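You operate a simulated robot arm through the tools that you are given. There is no shell and no other tool.

The job below is to be done with a simulated two-armed robot. You get a single attempt, and the scene is never put back.

JOB
Wipe up the spill on the snack counter top with the blue cloth there and put it back.

Only the result counts: the job must be done as asked and must still hold three seconds after the hand-in. Knocking over, shifting, dropping, spilling or breaking anything else fails it. Flat cloth is picked up by pressing the open fingertips on it (5 to 10 N) and closing them slowly along it; thin cloth reads only 2 to 8 mm in the jaws.

ROBOT AND FRAMES
Two 6-joint arms with two-finger grippers on one trunk, on a base that moves. Base frame: it is fixed to the floor where the robot stands at the start and does not move with it; the origin is under the middle of the robot, x ahead of it, y to its left, z up. Lengths are in m, angles in rad, forces in N, time in s.
The left shoulder is at the start at [0.06, 0.143, 0.875], the right one opposite. With the tool pointing down near the work surface each hand reaches from about 0.28 to 0.7 m from the robot's upright axis, wherever it stands, measured 20 degrees to its own side. Payload 2.45 kg a hand.
The TCP of each hand is the grasp point between the finger pads, 0.026 m short of the fingertips. In the tool frame z runs along the fingers and y along their closing line. The gripper opens to 0.096 m; its body begins 0.069 m behind the TCP.
Orientation is told as [roll, pitch, yaw] about the base's x, y, z axes, in that order, counted from this pose: with the fingers straight down and closing along the base's y, the tool's x points along the base's -x, its y along +y and its z along -z.

CONTROLS
- The arms move only by the tool nudge_tool. It takes "left_motion", "right_motion" or both (then of equal length, played together; a hand with none holds still); each is a list of rows, each an object of numbers (a shift or turn left out is 0, a gripper value left out holds the last): "dx", "dy", "dz": the shift along the tool's x, y, z in m; "rx", "ry", "rz": the turn, a rotation vector about the tool's x, y, z in rad; "jaw": the gripper command, from -1 (shut) to 1 (fully open), values between in proportion. In form: [{"dx": .., "dy": .., "dz": .., "rx": .., "ry": .., "rz": .., "jaw": ..}, ...]. A call has 1 to 20 rows; each row shifts and turns the commanded pose from where the row before left it, along the tool's axes as they then stand. A row lasts 0.2 s, in which the tool goes at most 0.05 m and 0.15 rad; a call with a longer step from one row to the next is refused whole, and so is a gripper value outside its range. Where a pose cannot be reached the arm comes as near as it can. A force on the tool above 40 N (or 10 N above the force at the start of the call, whichever is more), or a blocked arm, ends the call early, and 0.2 s more pass. Each finger travels about 0.0799 m/s and halts on what it meets, pressing with about 44 N; the grip force reading is that of the motor and also rises with nothing between the fingers. The clock runs only during rows and for 0.2 s after the last one: add rows that do not move to give the fingers time. It gives the time, the measured TCP pose, the force on the tool (base axes), the opening and the grip force at its end, in the units of the frame above (readings bear some noise), with the torque about the TCP (base axes, N m) and any sound that the robot's microphone picked up.
- Cameras (640 x 400 px; columns grow to the right, rows downward): "scene" is now at [0.1357, -0.0341, 1.4943]; the picture's right is [-0.41, -0.91, 0.00], its down [-0.62, 0.28, -0.73] and it looks along [0.66, -0.30, -0.68] (base axes); focal length 278 px, centre (320, 200). "left" rides on the left gripper at [0.082, -0.003, -0.098] in its tool frame; the picture's right is [0.04, 1.00, 0.00], its down [-0.73, 0.03, -0.68] and it looks along [-0.68, 0.03, 0.73] (tool axes); focal length 256 px, centre (320, 200). "right" rides on the right gripper at [0.082, 0.003, -0.098] in its tool frame; the picture's right is [-0.04, 1.00, 0.00], its down [-0.73, -0.03, -0.68] and it looks along [-0.68, -0.03, 0.73] (tool axes); focal length 256 px, centre (320, 200). There is no depth. A picture from a camera that has moved, and an enlarged one, comes with that camera's place and axes in the base frame and with its lens. The place of the scene camera against the robot may be out by one fixed shift of up to 0.012 m in any direction.
- grab_frame(camera): a new picture of that camera. The clock stands still meanwhile.
- slide_trunk(by): slides the trunk up (or, below 0, down) by that many m; the arms and the scene camera ride with it, the base frame stays. It gives what a move gives, with no picture.
- base_move(legs): drives the robot by 1 to 6 legs, each [ahead, turn to the left] in m and rad, along the robot's own axes; the way and the turn of a leg run together, so that a leg with both is an arc; at most 1.5 m and 3.142 rad a leg. The arms and the cameras ride along, it lands a little off, and it stops where it bumps. It gives what a move gives.
- head_to(pan, tilt): turns the head with the scene camera to pan (to the left, within 1.501 rad either way) and tilt (down, from -0.506 to 1.204), counted from straight ahead of the robot. It gives what a move gives.
- zoom(camera, box): a new picture of the part [left, top, right, bottom] of that camera's present view, enlarged. The clock stands still meanwhile.
- job_done(): hands the job in; it is judged then, once.

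Places have to be worked out from the pictures, the camera data and where the tool is seen. Open the grippers and draw the arms clear of the work before you hand the job in, unless the task says otherwise.

The tools are called after "Request:" as name(argument=value, ...) on one line, values as JSON. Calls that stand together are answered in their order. nudge_tool: Moves the arms, as the interface text tells. Its arguments: {"type":"object","properties":{"left_motion":{"type":"array","items":{"type":"object","properties":{"dx":{"type":"number"},"dy":{"type":"number"},"dz":{"type":"number"},"rx":{"type":"number"},"ry":{"type":"number"},"rz":{"type":"number"},"jaw":{"type":"number"}}}},"right_motion":{"type":"array","items":{"type":"object","properties":{"dx":{"type":"number"},"dy":{"type":"number"},"dz":{"type":"number"},"rx":{"type":"number"},"ry":{"type":"number"},"rz":{"type":"number"},"jaw":{"type":"number"}}}}},"required":[]} The other tools are called the same way: slide_trunk (by) moves the trunk up or down; base_move (legs) drives the base; head_to (pan, tilt) turns the head that bears the scene camera; grab_frame (camera) takes a picture; zoom (camera, box) takes an enlarged picture of a part of a camera's view; job_done () hands the job in.

At the start:

```text
time: 0.0
left_tcp_pos: [0.4377, 0.0395, 1.1548]
left_tcp_rot: [0.0, -0.001, 0.001]
left_ft_force: [-0.8, 0.6, -0.6]
left_ft_torque: [0.02, -0.04, -0.02]
left_finger_gap: 0.096
left_grip_force: 0.0
right_tcp_pos: [0.4054, -0.3019, 1.2277]
right_tcp_rot: [-0.001, 0.002, -0.001]
right_ft_force: [-0.2, 0.4, -0.7]
right_ft_torque: [-0.01, 0.0, -0.01]
right_finger_gap: 0.0961
right_grip_force: 0.0
trunk travel left (down, up): [-0.5, 0.09]
robot x, y, heading: [-0.0005, 0.0015, -0.001]
head pan, tilt (commanded): [-0.426, 0.754]
```

scene: 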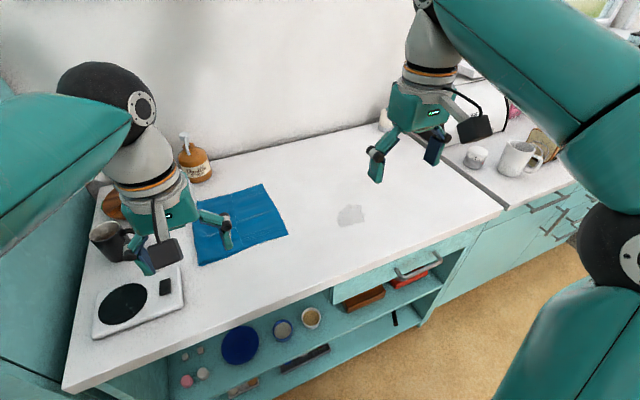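
right: 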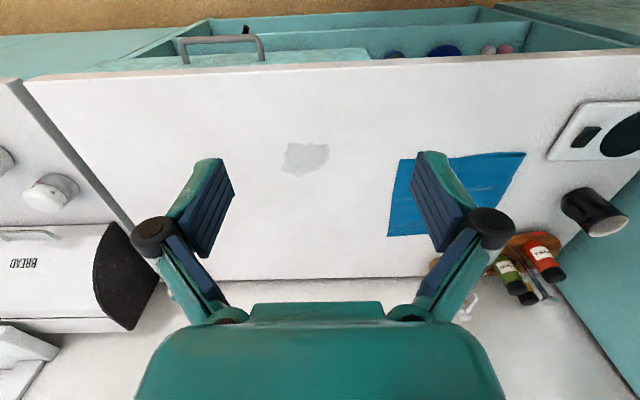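
left: 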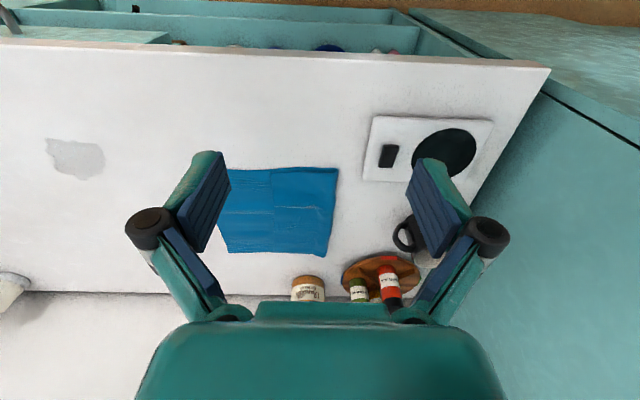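

The pictures put the counter top at about z = 0.91 with its front edge near x = 0.44. The cloth covers about x 0.60–0.84, y −0.15–0.08, and the spill is near (0.60, −0.34). I'll look down to see the gap between the base and the counter, and zoom in on the cloth and spill.

Request:
zoom(camera="scene", box=[60, 120, 400, 330])

Request:
head_to(pan=0.0, tilt=1.2)

Request:
grab_frame(camera="scene")

```text
1.88 times, centred on (230, 225) of scene
camera zoom: at [0.1357, -0.0341, 1.4943], right [-0.41, -0.91, 0.0], down [-0.62, 0.28, -0.73], along [0.66, -0.3, -0.68], focal length 524 px, centre (489, 153)
```

zoom: 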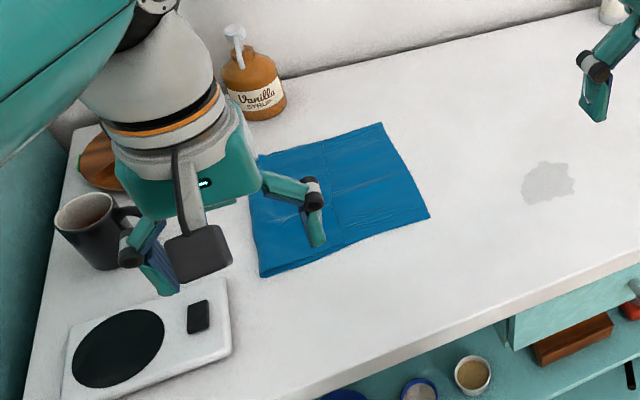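

```text
time: 0.9
left_tcp_pos: [0.4375, 0.0397, 1.1547]
left_tcp_rot: [0.001, 0.0, 0.0]
left_ft_force: [-0.8, -0.4, 1.4]
left_ft_torque: [-0.02, 0.01, 0.01]
left_finger_gap: 0.0958
left_grip_force: 0.0
right_tcp_pos: [0.4054, -0.3019, 1.2292]
right_tcp_rot: [0.001, -0.002, 0.0]
right_ft_force: [-0.7, 0.7, 0.4]
right_ft_torque: [0.01, 0.03, -0.01]
right_finger_gap: 0.096
right_grip_force: 0.1
trunk travel left (down, up): [-0.5, 0.09]
robot x, y, heading: [0.0004, -0.0025, -0.004]
head pan, tilt (commanded): [0.0, 1.201]
```

```text
taken
camera scene: at [0.1163, 0.0, 1.4629], right [0.0, -1.0, 0.0], down [-0.93, 0.0, -0.36], along [0.36, 0.0, -0.93], focal length 278 px, centre (320, 200)
```

scene: 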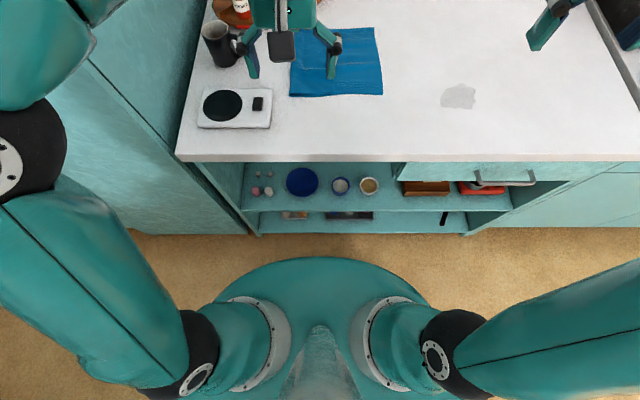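

The floor is visible out to x≈0.48, so there is some room ahead of the base. Before any driving I'll check the left arm against the tall cabinet, and look to the right as well.

Request:
head_to(pan=0.9, tilt=0.6)

Request:
grab_frame(camera="scene")

Request:
head_to(pan=-0.9, tilt=0.6)

Request:
grab_frame(camera="scene")

Request:
head_to(pan=0.0, tilt=0.75)

Request:
grab_frame(camera="scene")

```text
time: 2.1
left_tcp_pos: [0.4369, 0.0391, 1.1558]
left_tcp_rot: [0.002, 0.0, -0.001]
left_ft_force: [-0.6, 0.5, 0.5]
left_ft_torque: [0.02, 0.02, 0.01]
left_finger_gap: 0.0959
left_grip_force: 0.2
right_tcp_pos: [0.4041, -0.3035, 1.2278]
right_tcp_rot: [0.001, 0.001, -0.002]
right_ft_force: [-0.1, 0.6, 0.9]
right_ft_torque: [-0.02, 0.0, -0.04]
right_finger_gap: 0.0959
right_grip_force: 0.0
trunk travel left (down, up): [-0.5, 0.09]
robot x, y, heading: [-0.0041, 0.0021, 0.003]
head pan, tilt (commanded): [0.901, 0.6]
```

```text
taken
camera scene: at [0.1153, 0.0693, 1.5074], right [0.78, -0.62, 0.0], down [-0.35, -0.44, -0.82], along [0.51, 0.65, -0.57], focal length 278 px, centre (320, 200)
```

scene: 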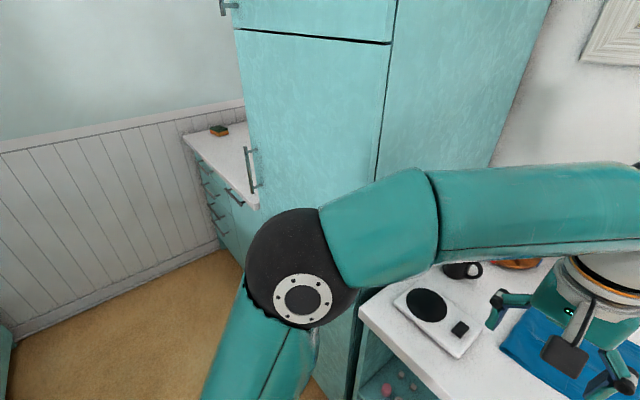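

```text
time: 3.9
left_tcp_pos: [0.4381, 0.0389, 1.1552]
left_tcp_rot: [0.0, 0.0, 0.0]
left_ft_force: [0.4, 0.5, -0.3]
left_ft_torque: [0.02, 0.0, -0.02]
left_finger_gap: 0.096
left_grip_force: 0.1
right_tcp_pos: [0.4064, -0.3021, 1.2293]
right_tcp_rot: [0.0, -0.001, -0.002]
right_ft_force: [0.4, 0.8, -0.2]
right_ft_torque: [0.04, 0.01, -0.02]
right_finger_gap: 0.0959
right_grip_force: 0.1
trunk travel left (down, up): [-0.5, 0.09]
robot x, y, heading: [-0.0005, 0.001, -0.004]
head pan, tilt (commanded): [-0.901, 0.6]
```

```text
taken
camera scene: at [0.1153, -0.0692, 1.5074], right [-0.78, -0.62, 0.0], down [-0.35, 0.44, -0.82], along [0.51, -0.65, -0.57], focal length 278 px, centre (320, 200)
```

scene: 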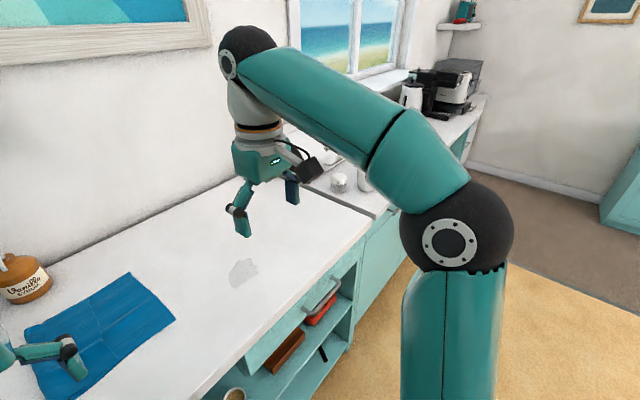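

```text
time: 5.1
left_tcp_pos: [0.4387, 0.0398, 1.1551]
left_tcp_rot: [0.0, 0.002, 0.0]
left_ft_force: [0.0, -0.4, -0.3]
left_ft_torque: [0.0, -0.03, 0.01]
left_finger_gap: 0.096
left_grip_force: 0.0
right_tcp_pos: [0.4056, -0.3023, 1.2277]
right_tcp_rot: [0.001, -0.001, 0.0]
right_ft_force: [0.1, -0.8, 0.2]
right_ft_torque: [-0.01, 0.01, -0.01]
right_finger_gap: 0.0962
right_grip_force: 0.1
trunk travel left (down, up): [-0.5, 0.09]
robot x, y, heading: [-0.0007, 0.0004, -0.002]
head pan, tilt (commanded): [0.0, 0.75]
```

```text
taken
camera scene: at [0.1432, 0.0, 1.4945], right [0.0, -1.0, 0.0], down [-0.68, 0.0, -0.73], along [0.73, 0.0, -0.68], focal length 278 px, centre (320, 200)
```

scene: 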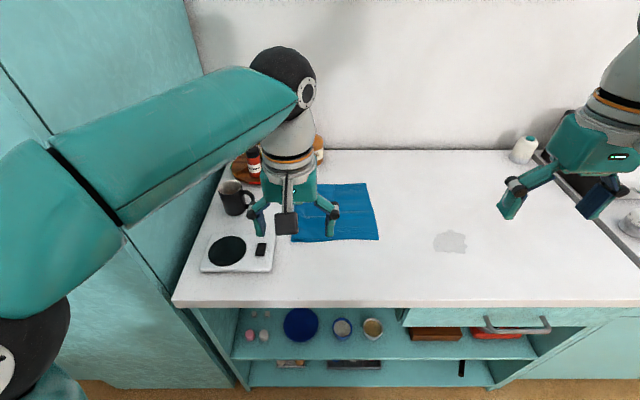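

The left forearm and elbow sit close to the tall cabinet on the left, so that arm has to be parked further back before I go forward. First I'll look straight down again, enlarged, to judge the size of the base.

Request:
head_to(pan=0.0, tilt=1.2)

Request:
zoom(camera="scene", box=[160, 150, 480, 400])

Request:
head_to(pan=1.5, tilt=1.2)

Request:
grab_frame(camera="scene")

Request:
head_to(pan=-1.5, tilt=1.0)

Request:
grab_frame(camera="scene")

```text
time: 6.0
left_tcp_pos: [0.4374, 0.0391, 1.1542]
left_tcp_rot: [-0.001, 0.001, -0.001]
left_ft_force: [-0.9, -0.8, 1.1]
left_ft_torque: [-0.01, 0.01, 0.03]
left_finger_gap: 0.0958
left_grip_force: 0.0
right_tcp_pos: [0.406, -0.3024, 1.2282]
right_tcp_rot: [-0.001, 0.001, 0.001]
right_ft_force: [-0.4, 0.3, -0.2]
right_ft_torque: [0.02, -0.01, -0.02]
right_finger_gap: 0.096
right_grip_force: 0.0
trunk travel left (down, up): [-0.5, 0.09]
robot x, y, heading: [-0.001, -0.0022, 0.007]
head pan, tilt (commanded): [0.0, 1.201]
```

```text
1.60 times, centred on (320, 275) of scene
camera zoom: at [0.1163, 0.0001, 1.4629], right [0.0, -1.0, 0.0], down [-0.93, 0.0, -0.36], along [0.36, 0.0, -0.93], focal length 445 px, centre (320, 80)
```

zoom: 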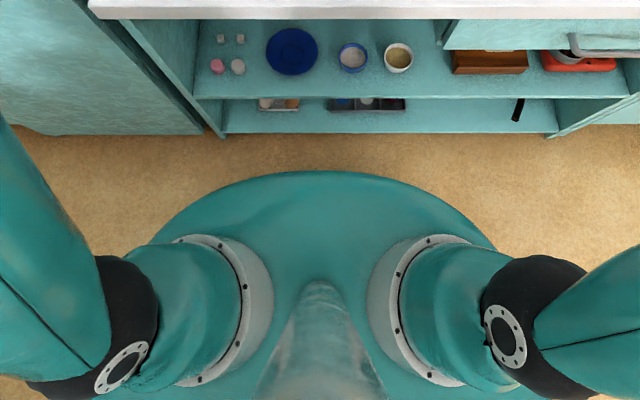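

```text
time: 7.6
left_tcp_pos: [0.4382, 0.0396, 1.1546]
left_tcp_rot: [0.001, -0.001, 0.0]
left_ft_force: [0.2, -0.1, 0.0]
left_ft_torque: [0.04, 0.02, -0.02]
left_finger_gap: 0.0957
left_grip_force: 0.2
right_tcp_pos: [0.4047, -0.3025, 1.2295]
right_tcp_rot: [-0.002, 0.0, 0.001]
right_ft_force: [-0.5, 0.0, -0.3]
right_ft_torque: [-0.01, -0.01, -0.02]
right_finger_gap: 0.0961
right_grip_force: 0.1
trunk travel left (down, up): [-0.5, 0.09]
robot x, y, heading: [-0.0015, 0.0023, -0.002]
head pan, tilt (commanded): [1.499, 1.201]
```

```text
taken
camera scene: at [0.0644, 0.0558, 1.4628], right [1.0, -0.07, 0.0], down [-0.07, -0.93, -0.36], along [0.03, 0.36, -0.93], focal length 278 px, centre (320, 200)
```

scene: 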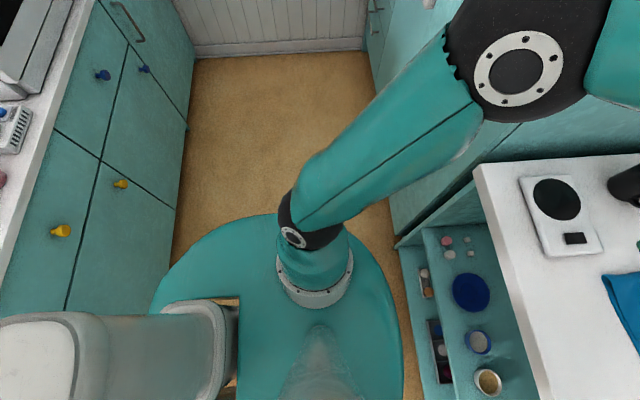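

```text
time: 10.2
left_tcp_pos: [0.4377, 0.0396, 1.1548]
left_tcp_rot: [0.0, 0.0, 0.0]
left_ft_force: [-0.2, -0.3, 0.8]
left_ft_torque: [-0.01, -0.02, -0.02]
left_finger_gap: 0.0961
left_grip_force: 0.1
right_tcp_pos: [0.4058, -0.3012, 1.2279]
right_tcp_rot: [0.0, -0.001, -0.001]
right_ft_force: [-0.9, -0.1, 0.6]
right_ft_torque: [-0.02, -0.01, 0.02]
right_finger_gap: 0.0958
right_grip_force: 0.1
trunk travel left (down, up): [-0.5, 0.09]
robot x, y, heading: [-0.0002, -0.0009, 0.005]
head pan, tilt (commanded): [-1.499, 1.0]
```

```text
taken
camera scene: at [0.0653, -0.0694, 1.4754], right [-1.0, -0.07, 0.0], down [-0.06, 0.84, -0.54], along [0.04, -0.54, -0.84], focal length 278 px, centre (320, 200)
```

scene: 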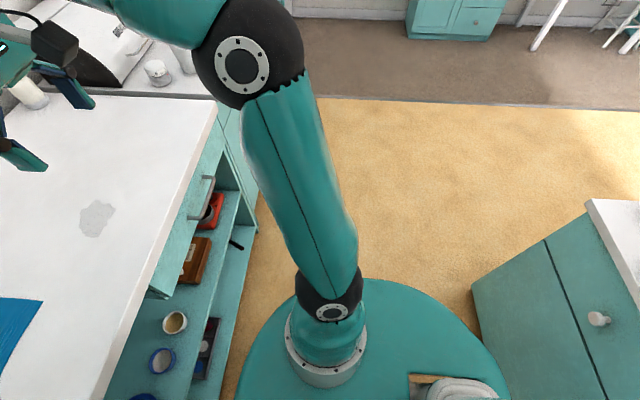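

There is about 0.1 m of free floor ahead, and a counter stands behind the robot. I'll first swing the left hand back and to the left, away from the tall cabinet and the work area.

Request:
nudge_tool(left_motion=[{"dx": 0.02, "dy": 0.0, "dz": -0.01}, {"dx": 0.024, "dy": 0.03, "dz": -0.005}, {"dx": 0.024, "dy": 0.03, "dz": -0.005}, {"dx": 0.024, "dy": 0.03, "dz": -0.005}, {"dx": 0.024, "dy": 0.03, "dz": -0.005}, {"dx": 0.024, "dy": 0.03, "dz": 0}, {"dx": 0.024, "dy": 0.03, "dz": 0}, {"dx": 0.024, "dy": 0.03, "dz": 0}, {"dx": 0.024, "dy": 0.03, "dz": 0}, {"dx": 0.02, "dy": 0.03, "dz": 0}, {"dx": 0, "dy": 0.03, "dz": 0}])

Request:
head_to(pan=0.9, tilt=0.8)

Request:
grab_frame(camera="scene")

```text
time: 12.6
left_tcp_pos: [0.2062, 0.3382, 1.1856]
left_tcp_rot: [-0.001, 0.001, -0.001]
left_ft_force: [0.1, 0.5, 0.1]
left_ft_torque: [0.02, 0.03, 0.01]
left_finger_gap: 0.0961
left_grip_force: 0.0
right_tcp_pos: [0.4057, -0.3024, 1.2289]
right_tcp_rot: [0.001, -0.001, 0.0]
right_ft_force: [0.2, 0.3, 0.1]
right_ft_torque: [0.03, 0.03, 0.03]
right_finger_gap: 0.096
right_grip_force: 0.0
trunk travel left (down, up): [-0.5, 0.09]
robot x, y, heading: [-0.001, -0.0015, -0.0]
head pan, tilt (commanded): [-1.499, 1.0]
```

```text
time: 14.8
left_tcp_pos: [0.2061, 0.3383, 1.185]
left_tcp_rot: [0.001, 0.0, 0.0]
left_ft_force: [-0.6, 0.0, 0.3]
left_ft_torque: [0.01, 0.02, -0.02]
left_finger_gap: 0.0959
left_grip_force: 0.1
right_tcp_pos: [0.4052, -0.3028, 1.2278]
right_tcp_rot: [0.001, 0.001, 0.0]
right_ft_force: [-0.4, -0.1, 0.0]
right_ft_torque: [-0.05, 0.01, -0.01]
right_finger_gap: 0.0963
right_grip_force: 0.0
trunk travel left (down, up): [-0.5, 0.09]
robot x, y, heading: [0.0009, -0.0013, 0.005]
head pan, tilt (commanded): [0.901, 0.799]
```

```text
taken
camera scene: at [0.1101, 0.0633, 1.4906], right [0.78, -0.62, 0.0], down [-0.45, -0.56, -0.7], along [0.43, 0.55, -0.72], focal length 278 px, centre (320, 200)
```

scene: 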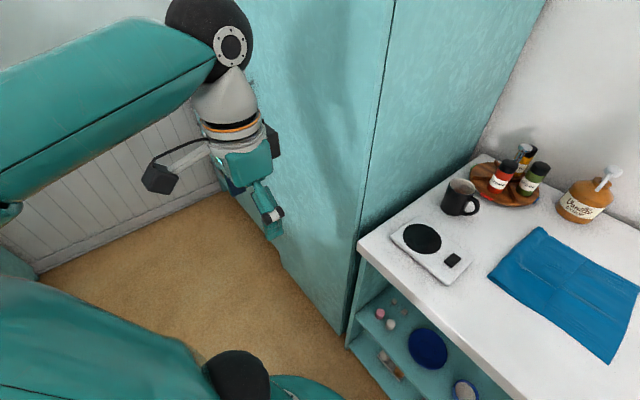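

The left arm is now clear of the cabinet and the whole cloth is in view. I'll raise the trunk a little for elbow clearance and drive straight ahead 0.09 m.

Request:
slide_trunk(by=0.07)

Request:
base_move(legs=[[0.09, 0.0]])

Request:
head_to(pan=-0.2, tilt=0.9)

Request:
grab_frame(camera="scene")

Request:
grab_frame(camera="right")

```text
time: 15.9
left_tcp_pos: [0.2053, 0.3386, 1.2545]
left_tcp_rot: [0.0, 0.001, 0.0]
left_ft_force: [0.3, -0.3, -0.6]
left_ft_torque: [0.06, -0.03, 0.01]
left_finger_gap: 0.0961
left_grip_force: 0.1
right_tcp_pos: [0.4047, -0.3036, 1.2988]
right_tcp_rot: [0.001, 0.001, 0.0]
right_ft_force: [0.3, 0.0, -0.3]
right_ft_torque: [0.03, -0.02, 0.01]
right_finger_gap: 0.096
right_grip_force: 0.0
trunk travel left (down, up): [-0.57, 0.02]
robot x, y, heading: [-0.0004, -0.0027, -0.001]
head pan, tilt (commanded): [0.901, 0.799]
```

```text
time: 17.0
left_tcp_pos: [0.2973, 0.3386, 1.2544]
left_tcp_rot: [-0.001, 0.0, 0.002]
left_ft_force: [-0.1, -0.1, -0.2]
left_ft_torque: [-0.01, 0.1, 0.0]
left_finger_gap: 0.096
left_grip_force: 0.1
right_tcp_pos: [0.4964, -0.301, 1.2984]
right_tcp_rot: [0.002, 0.003, 0.001]
right_ft_force: [1.1, 0.2, 0.2]
right_ft_torque: [0.0, 0.03, 0.0]
right_finger_gap: 0.096
right_grip_force: 0.1
trunk travel left (down, up): [-0.57, 0.02]
robot x, y, heading: [0.0896, 0.0021, 0.002]
head pan, tilt (commanded): [0.901, 0.799]
```

```text
time: 18.3
left_tcp_pos: [0.2954, 0.3382, 1.2558]
left_tcp_rot: [0.0, 0.0, 0.0]
left_ft_force: [0.3, 0.7, 0.0]
left_ft_torque: [-0.01, -0.01, 0.01]
left_finger_gap: 0.096
left_grip_force: 0.0
right_tcp_pos: [0.4953, -0.3017, 1.2989]
right_tcp_rot: [0.001, 0.0, 0.0]
right_ft_force: [-0.2, -1.0, -0.2]
right_ft_torque: [0.01, 0.01, 0.0]
right_finger_gap: 0.0963
right_grip_force: 0.0
trunk travel left (down, up): [-0.57, 0.02]
robot x, y, heading: [0.0908, -0.0025, 0.003]
head pan, tilt (commanded): [-0.201, 0.901]
```

```text
taken
camera scene: at [0.2236, -0.0147, 1.5527], right [-0.2, -0.98, 0.0], down [-0.77, 0.15, -0.62], along [0.61, -0.12, -0.78], focal length 278 px, centre (320, 200)
```

scene: 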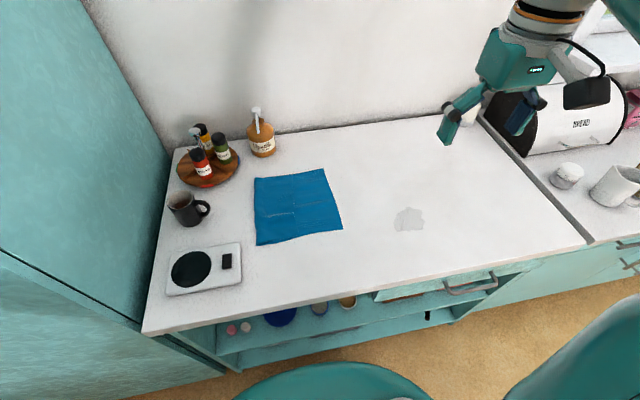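

```text
taken
camera right: at [0.4129, -0.2994, 1.3964], right [0.04, 1.0, 0.0], down [0.73, -0.03, 0.68], along [0.68, -0.03, -0.73], focal length 256 px, centre (320, 200)
```

right: 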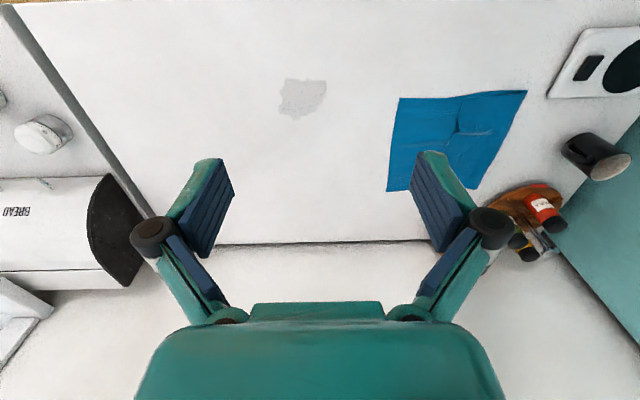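

The drive worked (robot at x≈0.09) and the view is unobstructed. I'll zoom in to measure the cloth and the spill and keep the picture as a reference.

Request:
zoom(camera="scene", box=[220, 140, 460, 290])

Request:
zoom(camera="right", box=[260, 60, 580, 260])

```text
2.67 times, centred on (340, 215) of scene
camera zoom: at [0.2236, -0.0147, 1.5527], right [-0.2, -0.98, 0.0], down [-0.77, 0.15, -0.62], along [0.61, -0.12, -0.78], focal length 742 px, centre (267, 160)
```

zoom: 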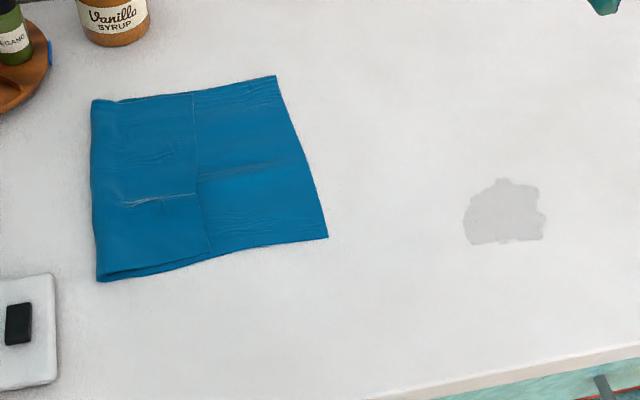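

```text
2.00 times, centred on (420, 160) of right
camera zoom: at [0.4129, -0.2994, 1.3964], right [0.04, 1.0, 0.0], down [0.73, -0.03, 0.68], along [0.68, -0.03, -0.73], focal length 512 px, centre (120, 280)
```

zoom: 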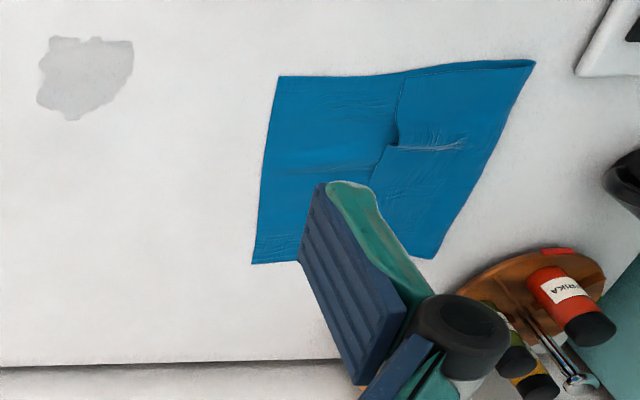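

The cloth's left edge looks doubled, perhaps a fold. I'll bring the right hand's camera lower over it to see how the layers lie before choosing where to pinch.

Request:
nudge_tool(right_motion=[{"dx": 0.0056, "dy": 0.0325, "dz": 0.0225}, {"dx": 0.0056, "dy": 0.0325, "dz": 0.0225}, {"dx": 0.0056, "dy": 0.0325, "dz": 0.0225}, {"dx": 0.0056, "dy": 0.0325, "dz": 0.0225}, {"dx": 0.0056, "dy": 0.0325, "dz": 0.0225}, {"dx": 0.0056, "dy": 0.0325, "dz": 0.0225}, {"dx": 0.0056, "dy": 0.0325, "dz": 0.0225}, {"dx": 0.0056, "dy": 0.0325, "dz": 0.0225}])

Request:
grab_frame(camera="right")

Request:
zoom(camera="right", box=[160, 80, 480, 280])

```text
time: 20.1
left_tcp_pos: [0.295, 0.3388, 1.255]
left_tcp_rot: [-0.003, 0.002, 0.003]
left_ft_force: [0.0, 0.0, -0.2]
left_ft_torque: [-0.03, -0.01, 0.02]
left_finger_gap: 0.0959
left_grip_force: 0.1
right_tcp_pos: [0.4499, -0.0427, 1.1207]
right_tcp_rot: [0.001, -0.002, 0.0]
right_ft_force: [0.1, 0.5, 0.0]
right_ft_torque: [0.03, -0.01, 0.01]
right_finger_gap: 0.096
right_grip_force: 0.0
trunk travel left (down, up): [-0.57, 0.02]
robot x, y, heading: [0.0885, 0.0014, -0.001]
head pan, tilt (commanded): [-0.201, 0.901]
```

```text
taken
camera right: at [0.3676, -0.0399, 1.2174], right [0.04, 1.0, 0.0], down [0.73, -0.03, 0.68], along [0.68, -0.03, -0.73], focal length 256 px, centre (320, 200)
```

right: 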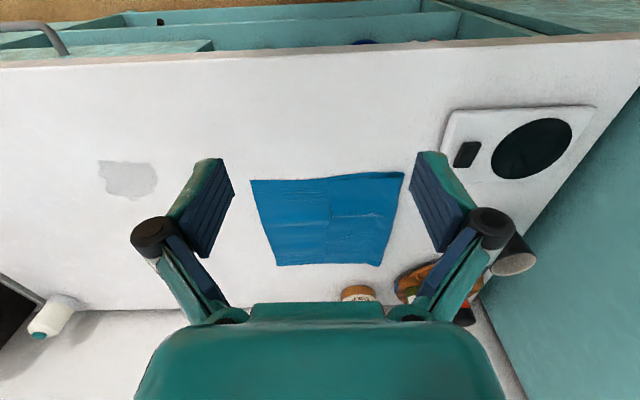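

```text
2.00 times, centred on (320, 180) of right
camera zoom: at [0.3676, -0.0399, 1.2174], right [0.04, 1.0, 0.0], down [0.73, -0.03, 0.68], along [0.68, -0.03, -0.73], focal length 512 px, centre (320, 240)
```

zoom: 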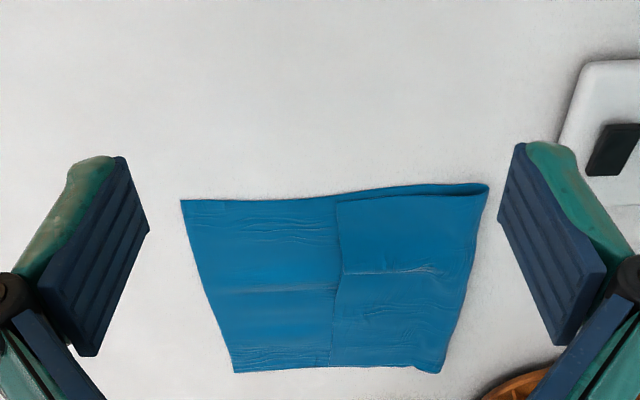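

The left half seems to be folded over (two layers), and the right half (y −0.15 to −0.04) is a single layer. I'll bring the right gripper, partly closed, above the single layer at about (0.70, −0.11) and check with the cameras.

Request:
nudge_tool(right_motion=[{"dx": -0.0357, "dy": -0.0093, "dz": 0.014, "jaw": 0.17}, {"dx": -0.0357, "dy": -0.0093, "dz": 0.014}, {"dx": -0.0357, "dy": -0.0093, "dz": 0.014}, {"dx": -0.0357, "dy": -0.0093, "dz": 0.014}, {"dx": -0.0357, "dy": -0.0093, "dz": 0.014}, {"dx": -0.0357, "dy": -0.0093, "dz": 0.014}, {"dx": -0.0357, "dy": -0.0093, "dz": 0.014}, {"dz": 0.0}])

Request:
grab_frame(camera="right")

Request:
grab_frame(camera="scene")

```text
time: 21.9
left_tcp_pos: [0.2949, 0.3393, 1.2569]
left_tcp_rot: [0.001, 0.0, 0.003]
left_ft_force: [0.2, 0.0, 0.2]
left_ft_torque: [0.03, 0.0, 0.02]
left_finger_gap: 0.0959
left_grip_force: 0.1
right_tcp_pos: [0.6971, -0.1062, 1.0205]
right_tcp_rot: [0.0, -0.003, 0.001]
right_ft_force: [0.4, 0.2, 0.4]
right_ft_torque: [-0.03, -0.01, -0.03]
right_finger_gap: 0.0562
right_grip_force: 0.1
trunk travel left (down, up): [-0.57, 0.02]
robot x, y, heading: [0.0871, -0.0027, 0.003]
head pan, tilt (commanded): [-0.201, 0.901]
```

```text
taken
camera right: at [0.6141, -0.1027, 1.1178], right [0.04, 1.0, 0.0], down [0.73, -0.03, 0.68], along [0.68, -0.03, -0.73], focal length 256 px, centre (320, 200)
```

right: 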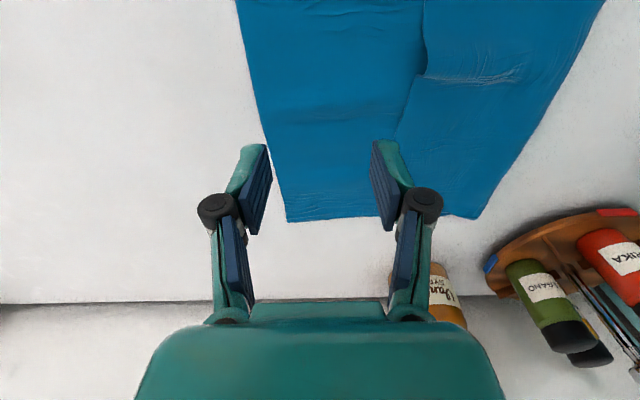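

```text
taken
camera scene: at [0.2227, -0.0147, 1.5528], right [-0.2, -0.98, 0.0], down [-0.77, 0.16, -0.62], along [0.61, -0.12, -0.78], focal length 278 px, centre (320, 200)
```

scene: 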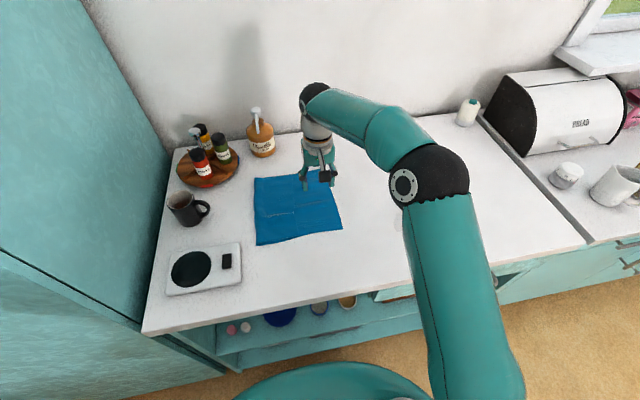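

The fingertips will land fully on the single layer, about 2 cm in from its right edge. I'm going down to about 1.5 cm above the cloth, then in small steps until contact.

Request:
nudge_tool(right_motion=[{"dz": 0.02}, {"dz": 0.02}, {"dz": 0.015}, {"dz": 0.0}])

Request:
nudge_tool(right_motion=[{"dz": 0.005}, {"dz": 0.005}, {"dz": 0.003}, {"dz": 0.0}])

```text
time: 22.9
left_tcp_pos: [0.2953, 0.3392, 1.2541]
left_tcp_rot: [-0.001, 0.0, 0.003]
left_ft_force: [0.3, 0.3, -0.2]
left_ft_torque: [-0.03, -0.02, 0.02]
left_finger_gap: 0.0961
left_grip_force: 0.1
right_tcp_pos: [0.6989, -0.1072, 0.9658]
right_tcp_rot: [0.001, -0.001, 0.001]
right_ft_force: [0.1, -0.3, 0.5]
right_ft_torque: [-0.02, -0.03, -0.03]
right_finger_gap: 0.0561
right_grip_force: 0.0
trunk travel left (down, up): [-0.57, 0.02]
robot x, y, heading: [0.0891, -0.0001, 0.003]
head pan, tilt (commanded): [-0.201, 0.901]
```

```text
time: 23.9
left_tcp_pos: [0.2952, 0.3373, 1.2557]
left_tcp_rot: [0.001, 0.0, 0.001]
left_ft_force: [0.0, 0.6, -0.5]
left_ft_torque: [-0.02, 0.01, 0.0]
left_finger_gap: 0.0957
left_grip_force: 0.0
right_tcp_pos: [0.7008, -0.1064, 0.9528]
right_tcp_rot: [-0.001, 0.0, 0.003]
right_ft_force: [1.0, -0.2, -0.2]
right_ft_torque: [-0.02, 0.01, 0.01]
right_finger_gap: 0.0562
right_grip_force: 0.1
trunk travel left (down, up): [-0.57, 0.02]
robot x, y, heading: [0.0913, 0.0012, 0.003]
head pan, tilt (commanded): [-0.201, 0.901]
```

No contact yet at TCP z≈0.953. I'll keep going down in 3 mm steps and watch the vertical force.

Request:
nudge_tool(right_motion=[{"dz": 0.003}, {"dz": 0.003}, {"dz": 0.0}])

Request:
nudge_tool(right_motion=[{"dz": 0.003}, {"dz": 0.002}, {"dz": 0.0}])

```text
time: 24.7
left_tcp_pos: [0.2951, 0.3373, 1.2551]
left_tcp_rot: [0.001, 0.0, 0.003]
left_ft_force: [1.0, -0.1, 0.3]
left_ft_torque: [0.01, 0.05, 0.02]
left_finger_gap: 0.0961
left_grip_force: 0.2
right_tcp_pos: [0.6988, -0.106, 0.9482]
right_tcp_rot: [0.001, -0.001, 0.0]
right_ft_force: [0.1, 0.3, 0.2]
right_ft_torque: [0.03, 0.0, -0.02]
right_finger_gap: 0.0561
right_grip_force: 0.0
trunk travel left (down, up): [-0.57, 0.02]
robot x, y, heading: [0.0895, -0.0036, -0.001]
head pan, tilt (commanded): [-0.201, 0.901]
```

```text
time: 25.5
left_tcp_pos: [0.2952, 0.338, 1.2551]
left_tcp_rot: [0.0, -0.001, 0.002]
left_ft_force: [0.4, -0.2, 0.6]
left_ft_torque: [0.03, 0.0, 0.01]
left_finger_gap: 0.0961
left_grip_force: 0.1
right_tcp_pos: [0.6999, -0.1066, 0.9426]
right_tcp_rot: [0.0, -0.001, 0.0]
right_ft_force: [-0.1, -0.9, 0.1]
right_ft_torque: [0.01, -0.01, 0.0]
right_finger_gap: 0.0562
right_grip_force: 0.0
trunk travel left (down, up): [-0.57, 0.02]
robot x, y, heading: [0.0866, -0.0009, 0.001]
head pan, tilt (commanded): [-0.201, 0.901]
```

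Still free at z≈0.9425 (fingertips about 0.9165). I'm continuing in 2 mm steps.

Request:
nudge_tool(right_motion=[{"dz": 0.002}, {"dz": 0.0}])

Request:
nudge_tool(right_motion=[{"dz": 0.002}, {"dz": 0.0}])

Request:
nudge_tool(right_motion=[{"dz": 0.002}, {"dz": 0.0}])

```text
time: 26.1
left_tcp_pos: [0.2961, 0.3382, 1.2551]
left_tcp_rot: [0.0, -0.001, 0.003]
left_ft_force: [-0.9, -0.1, 0.1]
left_ft_torque: [0.03, -0.01, -0.01]
left_finger_gap: 0.0961
left_grip_force: 0.1
right_tcp_pos: [0.7, -0.107, 0.9401]
right_tcp_rot: [-0.001, 0.0, 0.002]
right_ft_force: [-0.6, -0.3, -1.0]
right_ft_torque: [0.01, 0.0, 0.03]
right_finger_gap: 0.056
right_grip_force: 0.1
trunk travel left (down, up): [-0.57, 0.02]
robot x, y, heading: [0.0897, -0.0012, -0.002]
head pan, tilt (commanded): [-0.201, 0.901]
```

```text
time: 26.7
left_tcp_pos: [0.2947, 0.3375, 1.2549]
left_tcp_rot: [-0.001, -0.002, 0.002]
left_ft_force: [0.1, 0.7, -0.3]
left_ft_torque: [0.03, 0.01, 0.01]
left_finger_gap: 0.0957
left_grip_force: 0.0
right_tcp_pos: [0.7005, -0.1068, 0.9383]
right_tcp_rot: [-0.001, 0.0, 0.001]
right_ft_force: [0.0, 0.4, -0.3]
right_ft_torque: [0.0, 0.02, -0.03]
right_finger_gap: 0.0563
right_grip_force: 0.1
trunk travel left (down, up): [-0.57, 0.02]
robot x, y, heading: [0.0889, 0.0034, 0.0]
head pan, tilt (commanded): [-0.201, 0.901]
```

```text
time: 27.3
left_tcp_pos: [0.2948, 0.3389, 1.2548]
left_tcp_rot: [0.0, -0.001, 0.003]
left_ft_force: [-0.4, 0.1, 0.1]
left_ft_torque: [-0.01, -0.01, 0.0]
left_finger_gap: 0.0961
left_grip_force: 0.1
right_tcp_pos: [0.7006, -0.105, 0.9363]
right_tcp_rot: [0.0, -0.001, 0.002]
right_ft_force: [0.4, 0.0, 0.3]
right_ft_torque: [0.02, 0.0, -0.02]
right_finger_gap: 0.0564
right_grip_force: 0.0
trunk travel left (down, up): [-0.57, 0.02]
robot x, y, heading: [0.0883, 0.0014, -0.002]
head pan, tilt (commanded): [-0.201, 0.901]
```

No contact yet at 0.936. I'll take a close picture to judge the remaining gap before the next steps.

Request:
zoom(camera="right", box=[200, 80, 440, 230])

Request:
nudge_tool(right_motion=[{"dz": 0.002}, {"dz": 0.0}])

Request:
nudge_tool(right_motion=[{"dz": 0.002}, {"dz": 0.0}])

```text
2.67 times, centred on (320, 155) of right
camera zoom: at [0.6178, -0.1042, 1.0339], right [0.04, 1.0, 0.0], down [0.73, -0.03, 0.68], along [0.68, -0.03, -0.73], focal length 683 px, centre (320, 320)
```

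zoom: 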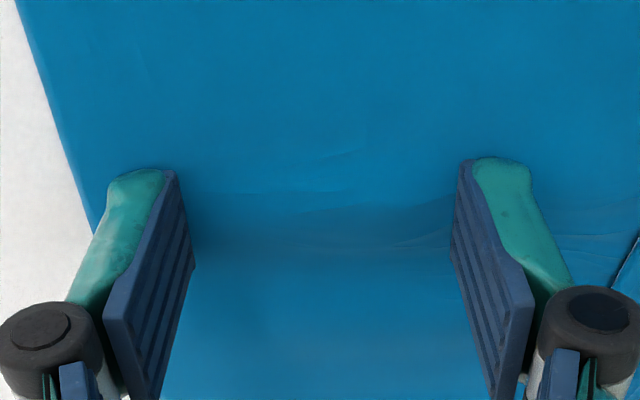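

```text
time: 27.9
left_tcp_pos: [0.295, 0.3377, 1.2553]
left_tcp_rot: [-0.001, 0.0, 0.001]
left_ft_force: [0.7, -0.1, -0.4]
left_ft_torque: [0.01, 0.0, 0.02]
left_finger_gap: 0.0957
left_grip_force: 0.0
right_tcp_pos: [0.6999, -0.1066, 0.9353]
right_tcp_rot: [0.0, 0.001, 0.003]
right_ft_force: [1.3, 0.3, 2.0]
right_ft_torque: [-0.07, -0.05, -0.03]
right_finger_gap: 0.0563
right_grip_force: 0.7
trunk travel left (down, up): [-0.57, 0.02]
robot x, y, heading: [0.0949, 0.0037, 0.004]
head pan, tilt (commanded): [-0.201, 0.901]
```

```text
time: 28.5
left_tcp_pos: [0.2937, 0.3391, 1.2558]
left_tcp_rot: [0.0, 0.0, 0.001]
left_ft_force: [-0.5, -0.1, -0.5]
left_ft_torque: [0.02, 0.05, 0.0]
left_finger_gap: 0.096
left_grip_force: 0.0
right_tcp_pos: [0.7005, -0.108, 0.9351]
right_tcp_rot: [0.0, -0.003, 0.001]
right_ft_force: [0.4, -0.8, 15.9]
right_ft_torque: [0.06, 0.03, 0.02]
right_finger_gap: 0.0579
right_grip_force: 4.8
trunk travel left (down, up): [-0.57, 0.02]
robot x, y, heading: [0.0911, -0.0014, 0.004]
head pan, tilt (commanded): [-0.201, 0.901]
```

Contact is at z≈0.935, and it is stiff (about 16 N now). I'll back off about 1 mm to get into the 5–10 N band, then close the jaws a little to see how the force responds.

Request:
nudge_tool(right_motion=[{"dz": -0.001}, {"dz": 0.0}])

Request:
nudge_tool(right_motion=[{"jaw": 0.11}, {"jaw": 0.05}, {"jaw": 0.0}, {"jaw": 0.0}])

Request:
zoom(camera="right", box=[200, 80, 440, 230])

```text
time: 29.1
left_tcp_pos: [0.294, 0.3388, 1.2564]
left_tcp_rot: [-0.001, 0.0, 0.003]
left_ft_force: [0.3, -0.2, -0.8]
left_ft_torque: [0.01, 0.0, -0.01]
left_finger_gap: 0.096
left_grip_force: 0.1
right_tcp_pos: [0.6987, -0.1075, 0.933]
right_tcp_rot: [0.002, -0.001, 0.001]
right_ft_force: [-0.7, 0.5, 13.8]
right_ft_torque: [-0.01, 0.01, -0.01]
right_finger_gap: 0.0558
right_grip_force: 6.1
trunk travel left (down, up): [-0.57, 0.02]
robot x, y, heading: [0.0913, -0.0025, 0.007]
head pan, tilt (commanded): [-0.201, 0.901]
```

```text
time: 30.1
left_tcp_pos: [0.2953, 0.3378, 1.255]
left_tcp_rot: [0.0, -0.001, 0.002]
left_ft_force: [-1.0, -0.4, 0.2]
left_ft_torque: [0.03, -0.02, 0.02]
left_finger_gap: 0.0955
left_grip_force: 0.1
right_tcp_pos: [0.7001, -0.1056, 0.9325]
right_tcp_rot: [0.001, 0.0, 0.003]
right_ft_force: [-0.4, -0.1, 6.0]
right_ft_torque: [0.0, 0.02, 0.01]
right_finger_gap: 0.0494
right_grip_force: 0.1
trunk travel left (down, up): [-0.57, 0.02]
robot x, y, heading: [0.0947, -0.0009, -0.004]
head pan, tilt (commanded): [-0.201, 0.901]
```

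```text
2.67 times, centred on (320, 155) of right
camera zoom: at [0.6175, -0.104, 1.0306], right [0.04, 1.0, 0.0], down [0.73, -0.03, 0.68], along [0.68, -0.03, -0.73], focal length 683 px, centre (320, 320)
```

zoom: 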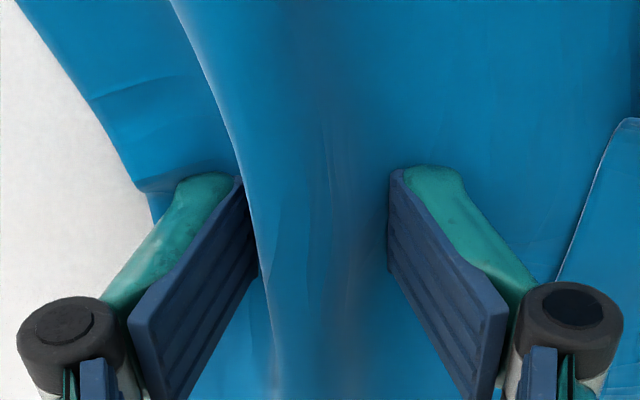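

A ridge is already rising between the fingertips at 6 N. I'll keep closing slowly.

Request:
nudge_tool(right_motion=[{"jaw": -0.06}, {"jaw": -0.12}, {"jaw": -0.18}, {"jaw": -0.24}, {"jaw": -0.3}, {"jaw": -0.36}, {"jaw": -0.36}])

Request:
zoom(camera="right", box=[200, 80, 440, 230])

```text
time: 31.7
left_tcp_pos: [0.2935, 0.3381, 1.2552]
left_tcp_rot: [-0.001, 0.0, 0.002]
left_ft_force: [-0.5, 0.5, 1.1]
left_ft_torque: [-0.01, 0.01, -0.02]
left_finger_gap: 0.0961
left_grip_force: 0.0
right_tcp_pos: [0.6995, -0.1069, 0.934]
right_tcp_rot: [0.001, -0.002, 0.002]
right_ft_force: [0.3, 0.2, 8.8]
right_ft_torque: [-0.01, -0.04, 0.02]
right_finger_gap: 0.0339
right_grip_force: 0.0
trunk travel left (down, up): [-0.57, 0.02]
robot x, y, heading: [0.0931, 0.0008, 0.0]
head pan, tilt (commanded): [-0.201, 0.901]
```

```text
2.67 times, centred on (320, 155) of right
camera zoom: at [0.6174, -0.1039, 1.031], right [0.04, 1.0, 0.0], down [0.73, -0.03, 0.68], along [0.68, -0.03, -0.73], focal length 683 px, centre (320, 320)
```

zoom: 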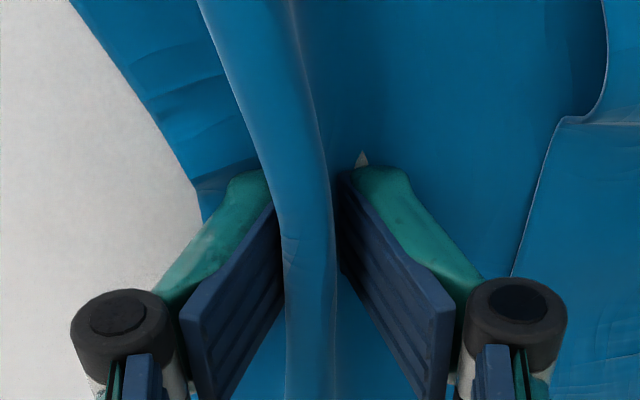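

The fold stands between the pads now, at 8.8 N. I'm closing the rest of the way slowly.

Request:
nudge_tool(right_motion=[{"jaw": -0.43}, {"jaw": -0.5}, {"jaw": -0.57}, {"jaw": -0.64}, {"jaw": -0.71}, {"jaw": -0.78}, {"jaw": -0.85}, {"jaw": -0.92}, {"jaw": -1.0}, {"jaw": -1.0}, {"jaw": -1.0}])

Request:
zoom(camera="right", box=[200, 80, 440, 230])

Request:
grab_frame(camera="scene")

```text
time: 34.1
left_tcp_pos: [0.2907, 0.3401, 1.2557]
left_tcp_rot: [-0.001, -0.003, 0.003]
left_ft_force: [0.0, 0.0, 0.5]
left_ft_torque: [-0.01, 0.0, 0.0]
left_finger_gap: 0.096
left_grip_force: 0.1
right_tcp_pos: [0.6985, -0.1064, 0.9357]
right_tcp_rot: [0.0, -0.008, 0.0]
right_ft_force: [-1.9, -0.3, 32.0]
right_ft_torque: [0.01, 0.17, 0.03]
right_finger_gap: 0.0009
right_grip_force: 28.3
trunk travel left (down, up): [-0.57, 0.02]
robot x, y, heading: [0.0914, -0.0004, 0.001]
head pan, tilt (commanded): [-0.201, 0.901]
```

```text
2.67 times, centred on (320, 155) of right
camera zoom: at [0.616, -0.1042, 1.0335], right [0.04, 1.0, 0.0], down [0.73, -0.03, 0.68], along [0.68, -0.03, -0.73], focal length 683 px, centre (320, 320)
```

zoom: 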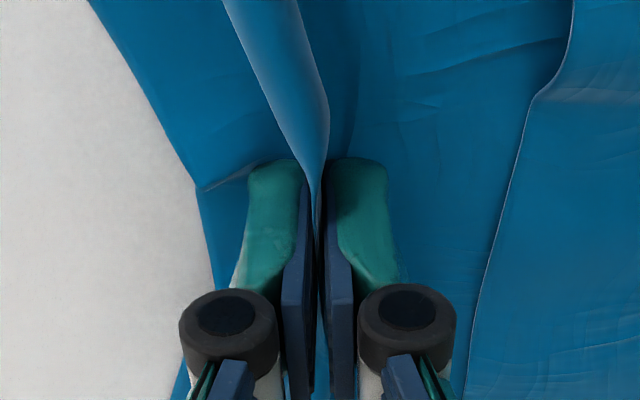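

```text
taken
camera scene: at [0.2198, -0.0142, 1.5531], right [-0.2, -0.98, 0.0], down [-0.77, 0.15, -0.62], along [0.61, -0.12, -0.78], focal length 278 px, centre (320, 200)
```

scene: 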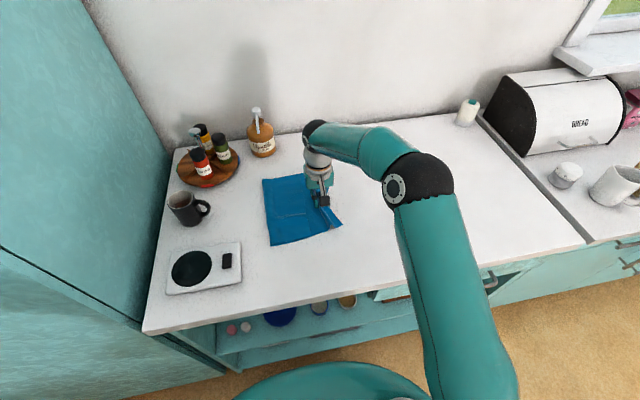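

The fold appears to run into the fingertips, but the gap reads only 0.9 mm and the press has risen to 32 N. I'll relieve the press, let it settle, and lift a little to see whether the cloth is really held.

Request:
nudge_tool(right_motion=[{"dz": -0.002}, {"dz": -0.001}, {"dz": 0.0}])

Request:
nudge_tool(right_motion=[{"dz": -0.005}, {"dz": -0.005}, {"dz": -0.005}, {"dz": 0.0}])

Request:
grab_frame(camera="right")

Request:
zoom(camera="scene", box=[220, 140, 400, 260])

```text
time: 34.9
left_tcp_pos: [0.2932, 0.338, 1.2553]
left_tcp_rot: [0.0, 0.0, 0.002]
left_ft_force: [-0.5, 0.5, -0.2]
left_ft_torque: [-0.01, -0.01, -0.03]
left_finger_gap: 0.0961
left_grip_force: 0.0
right_tcp_pos: [0.6978, -0.1067, 0.9366]
right_tcp_rot: [0.0, -0.002, -0.001]
right_ft_force: [0.5, -1.0, 9.7]
right_ft_torque: [0.0, 0.06, 0.04]
right_finger_gap: 0.0054
right_grip_force: 36.7
trunk travel left (down, up): [-0.57, 0.02]
robot x, y, heading: [0.0888, -0.0014, 0.003]
head pan, tilt (commanded): [-0.201, 0.901]
```

```text
time: 35.9
left_tcp_pos: [0.2945, 0.3388, 1.2557]
left_tcp_rot: [-0.001, -0.001, 0.002]
left_ft_force: [0.2, 0.9, 0.3]
left_ft_torque: [-0.02, -0.02, 0.01]
left_finger_gap: 0.0959
left_grip_force: 0.0
right_tcp_pos: [0.7003, -0.1067, 0.9488]
right_tcp_rot: [-0.002, 0.001, 0.002]
right_ft_force: [1.1, 2.1, 2.2]
right_ft_torque: [0.0, -0.01, 0.01]
right_finger_gap: 0.001
right_grip_force: 30.2
trunk travel left (down, up): [-0.57, 0.02]
robot x, y, heading: [0.0898, -0.0002, 0.001]
head pan, tilt (commanded): [-0.201, 0.901]
```

```text
taken
camera right: at [0.6172, -0.1044, 1.0466], right [0.04, 1.0, 0.0], down [0.73, -0.03, 0.68], along [0.68, -0.03, -0.74], focal length 256 px, centre (320, 200)
```

right: 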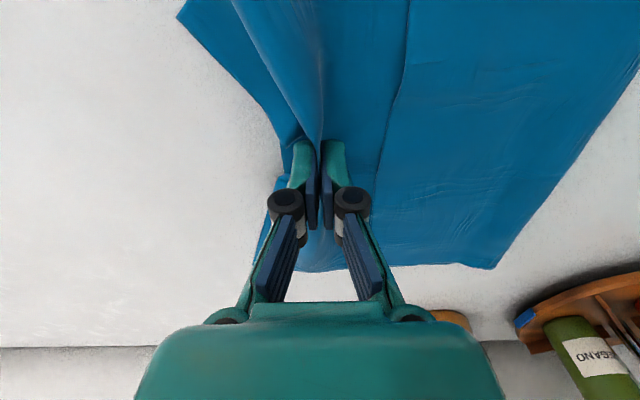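

```text
3.33 times, centred on (310, 200) of scene
camera zoom: at [0.2239, -0.0147, 1.5526], right [-0.2, -0.98, 0.0], down [-0.77, 0.16, -0.62], along [0.61, -0.12, -0.78], focal length 927 px, centre (353, 200)
```

zoom: 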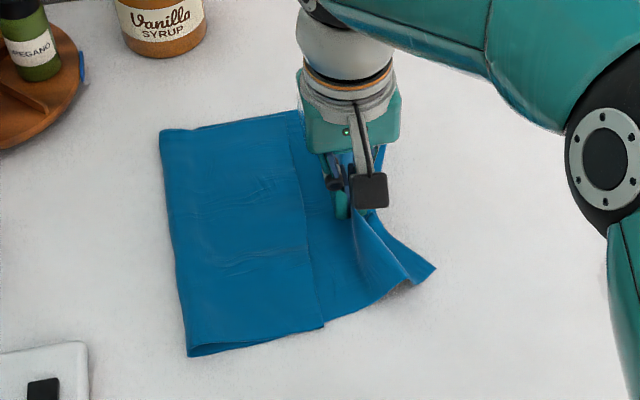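

The cloth is held, with the fold lifting between the tips. I'll lower back to just above the counter and drag it slowly towards the spill by (−0.10, −0.27) so it trails flat behind the hand.

Request:
nudge_tool(right_motion=[{"dz": 0.004}, {"dz": 0.004}, {"dx": 0.005, "dy": -0.0135}, {"dx": 0.005, "dy": -0.0135}, {"dx": 0.005, "dy": -0.0135}, {"dx": 0.005, "dy": -0.0135}, {"dx": 0.005, "dy": -0.0135}, {"dx": 0.005, "dy": -0.0135}, {"dx": 0.005, "dy": -0.0135}, {"dx": 0.005, "dy": -0.0135}, {"dx": 0.0, "dy": 0.0}])

Request:
grab_frame(camera="scene")

Request:
grab_frame(camera="right")

```text
time: 38.3
left_tcp_pos: [0.2958, 0.3385, 1.2549]
left_tcp_rot: [-0.001, 0.0, 0.001]
left_ft_force: [0.0, -0.4, 0.3]
left_ft_torque: [-0.04, -0.02, 0.02]
left_finger_gap: 0.0961
left_grip_force: 0.1
right_tcp_pos: [0.6593, -0.2156, 0.9437]
right_tcp_rot: [0.0, -0.001, 0.001]
right_ft_force: [1.1, 0.3, -4.5]
right_ft_torque: [0.04, 0.04, 0.01]
right_finger_gap: 0.0045
right_grip_force: 28.4
trunk travel left (down, up): [-0.57, 0.02]
robot x, y, heading: [0.0895, -0.0009, 0.001]
head pan, tilt (commanded): [-0.201, 0.901]
```

```text
taken
camera scene: at [0.2238, -0.0145, 1.5526], right [-0.2, -0.98, 0.0], down [-0.77, 0.16, -0.62], along [0.61, -0.12, -0.78], focal length 278 px, centre (320, 200)
```

scene: 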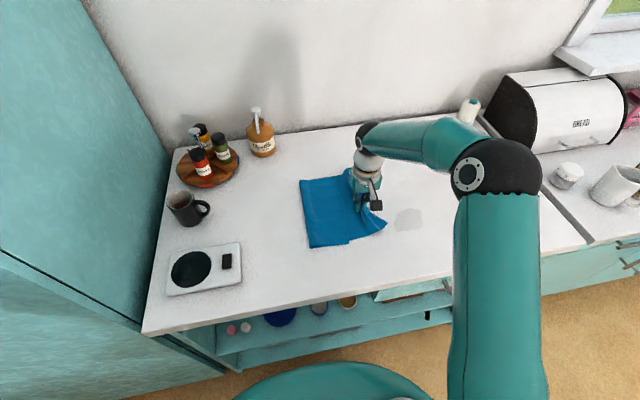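

```text
taken
camera right: at [0.5769, -0.2126, 1.0404], right [0.04, 1.0, 0.0], down [0.73, -0.03, 0.68], along [0.68, -0.03, -0.73], focal length 256 px, centre (320, 200)
```

right: 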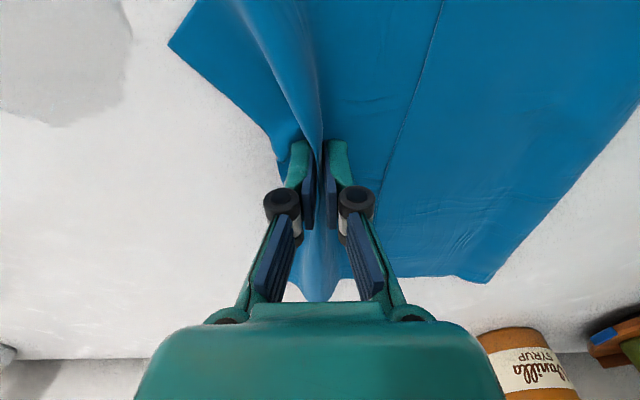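

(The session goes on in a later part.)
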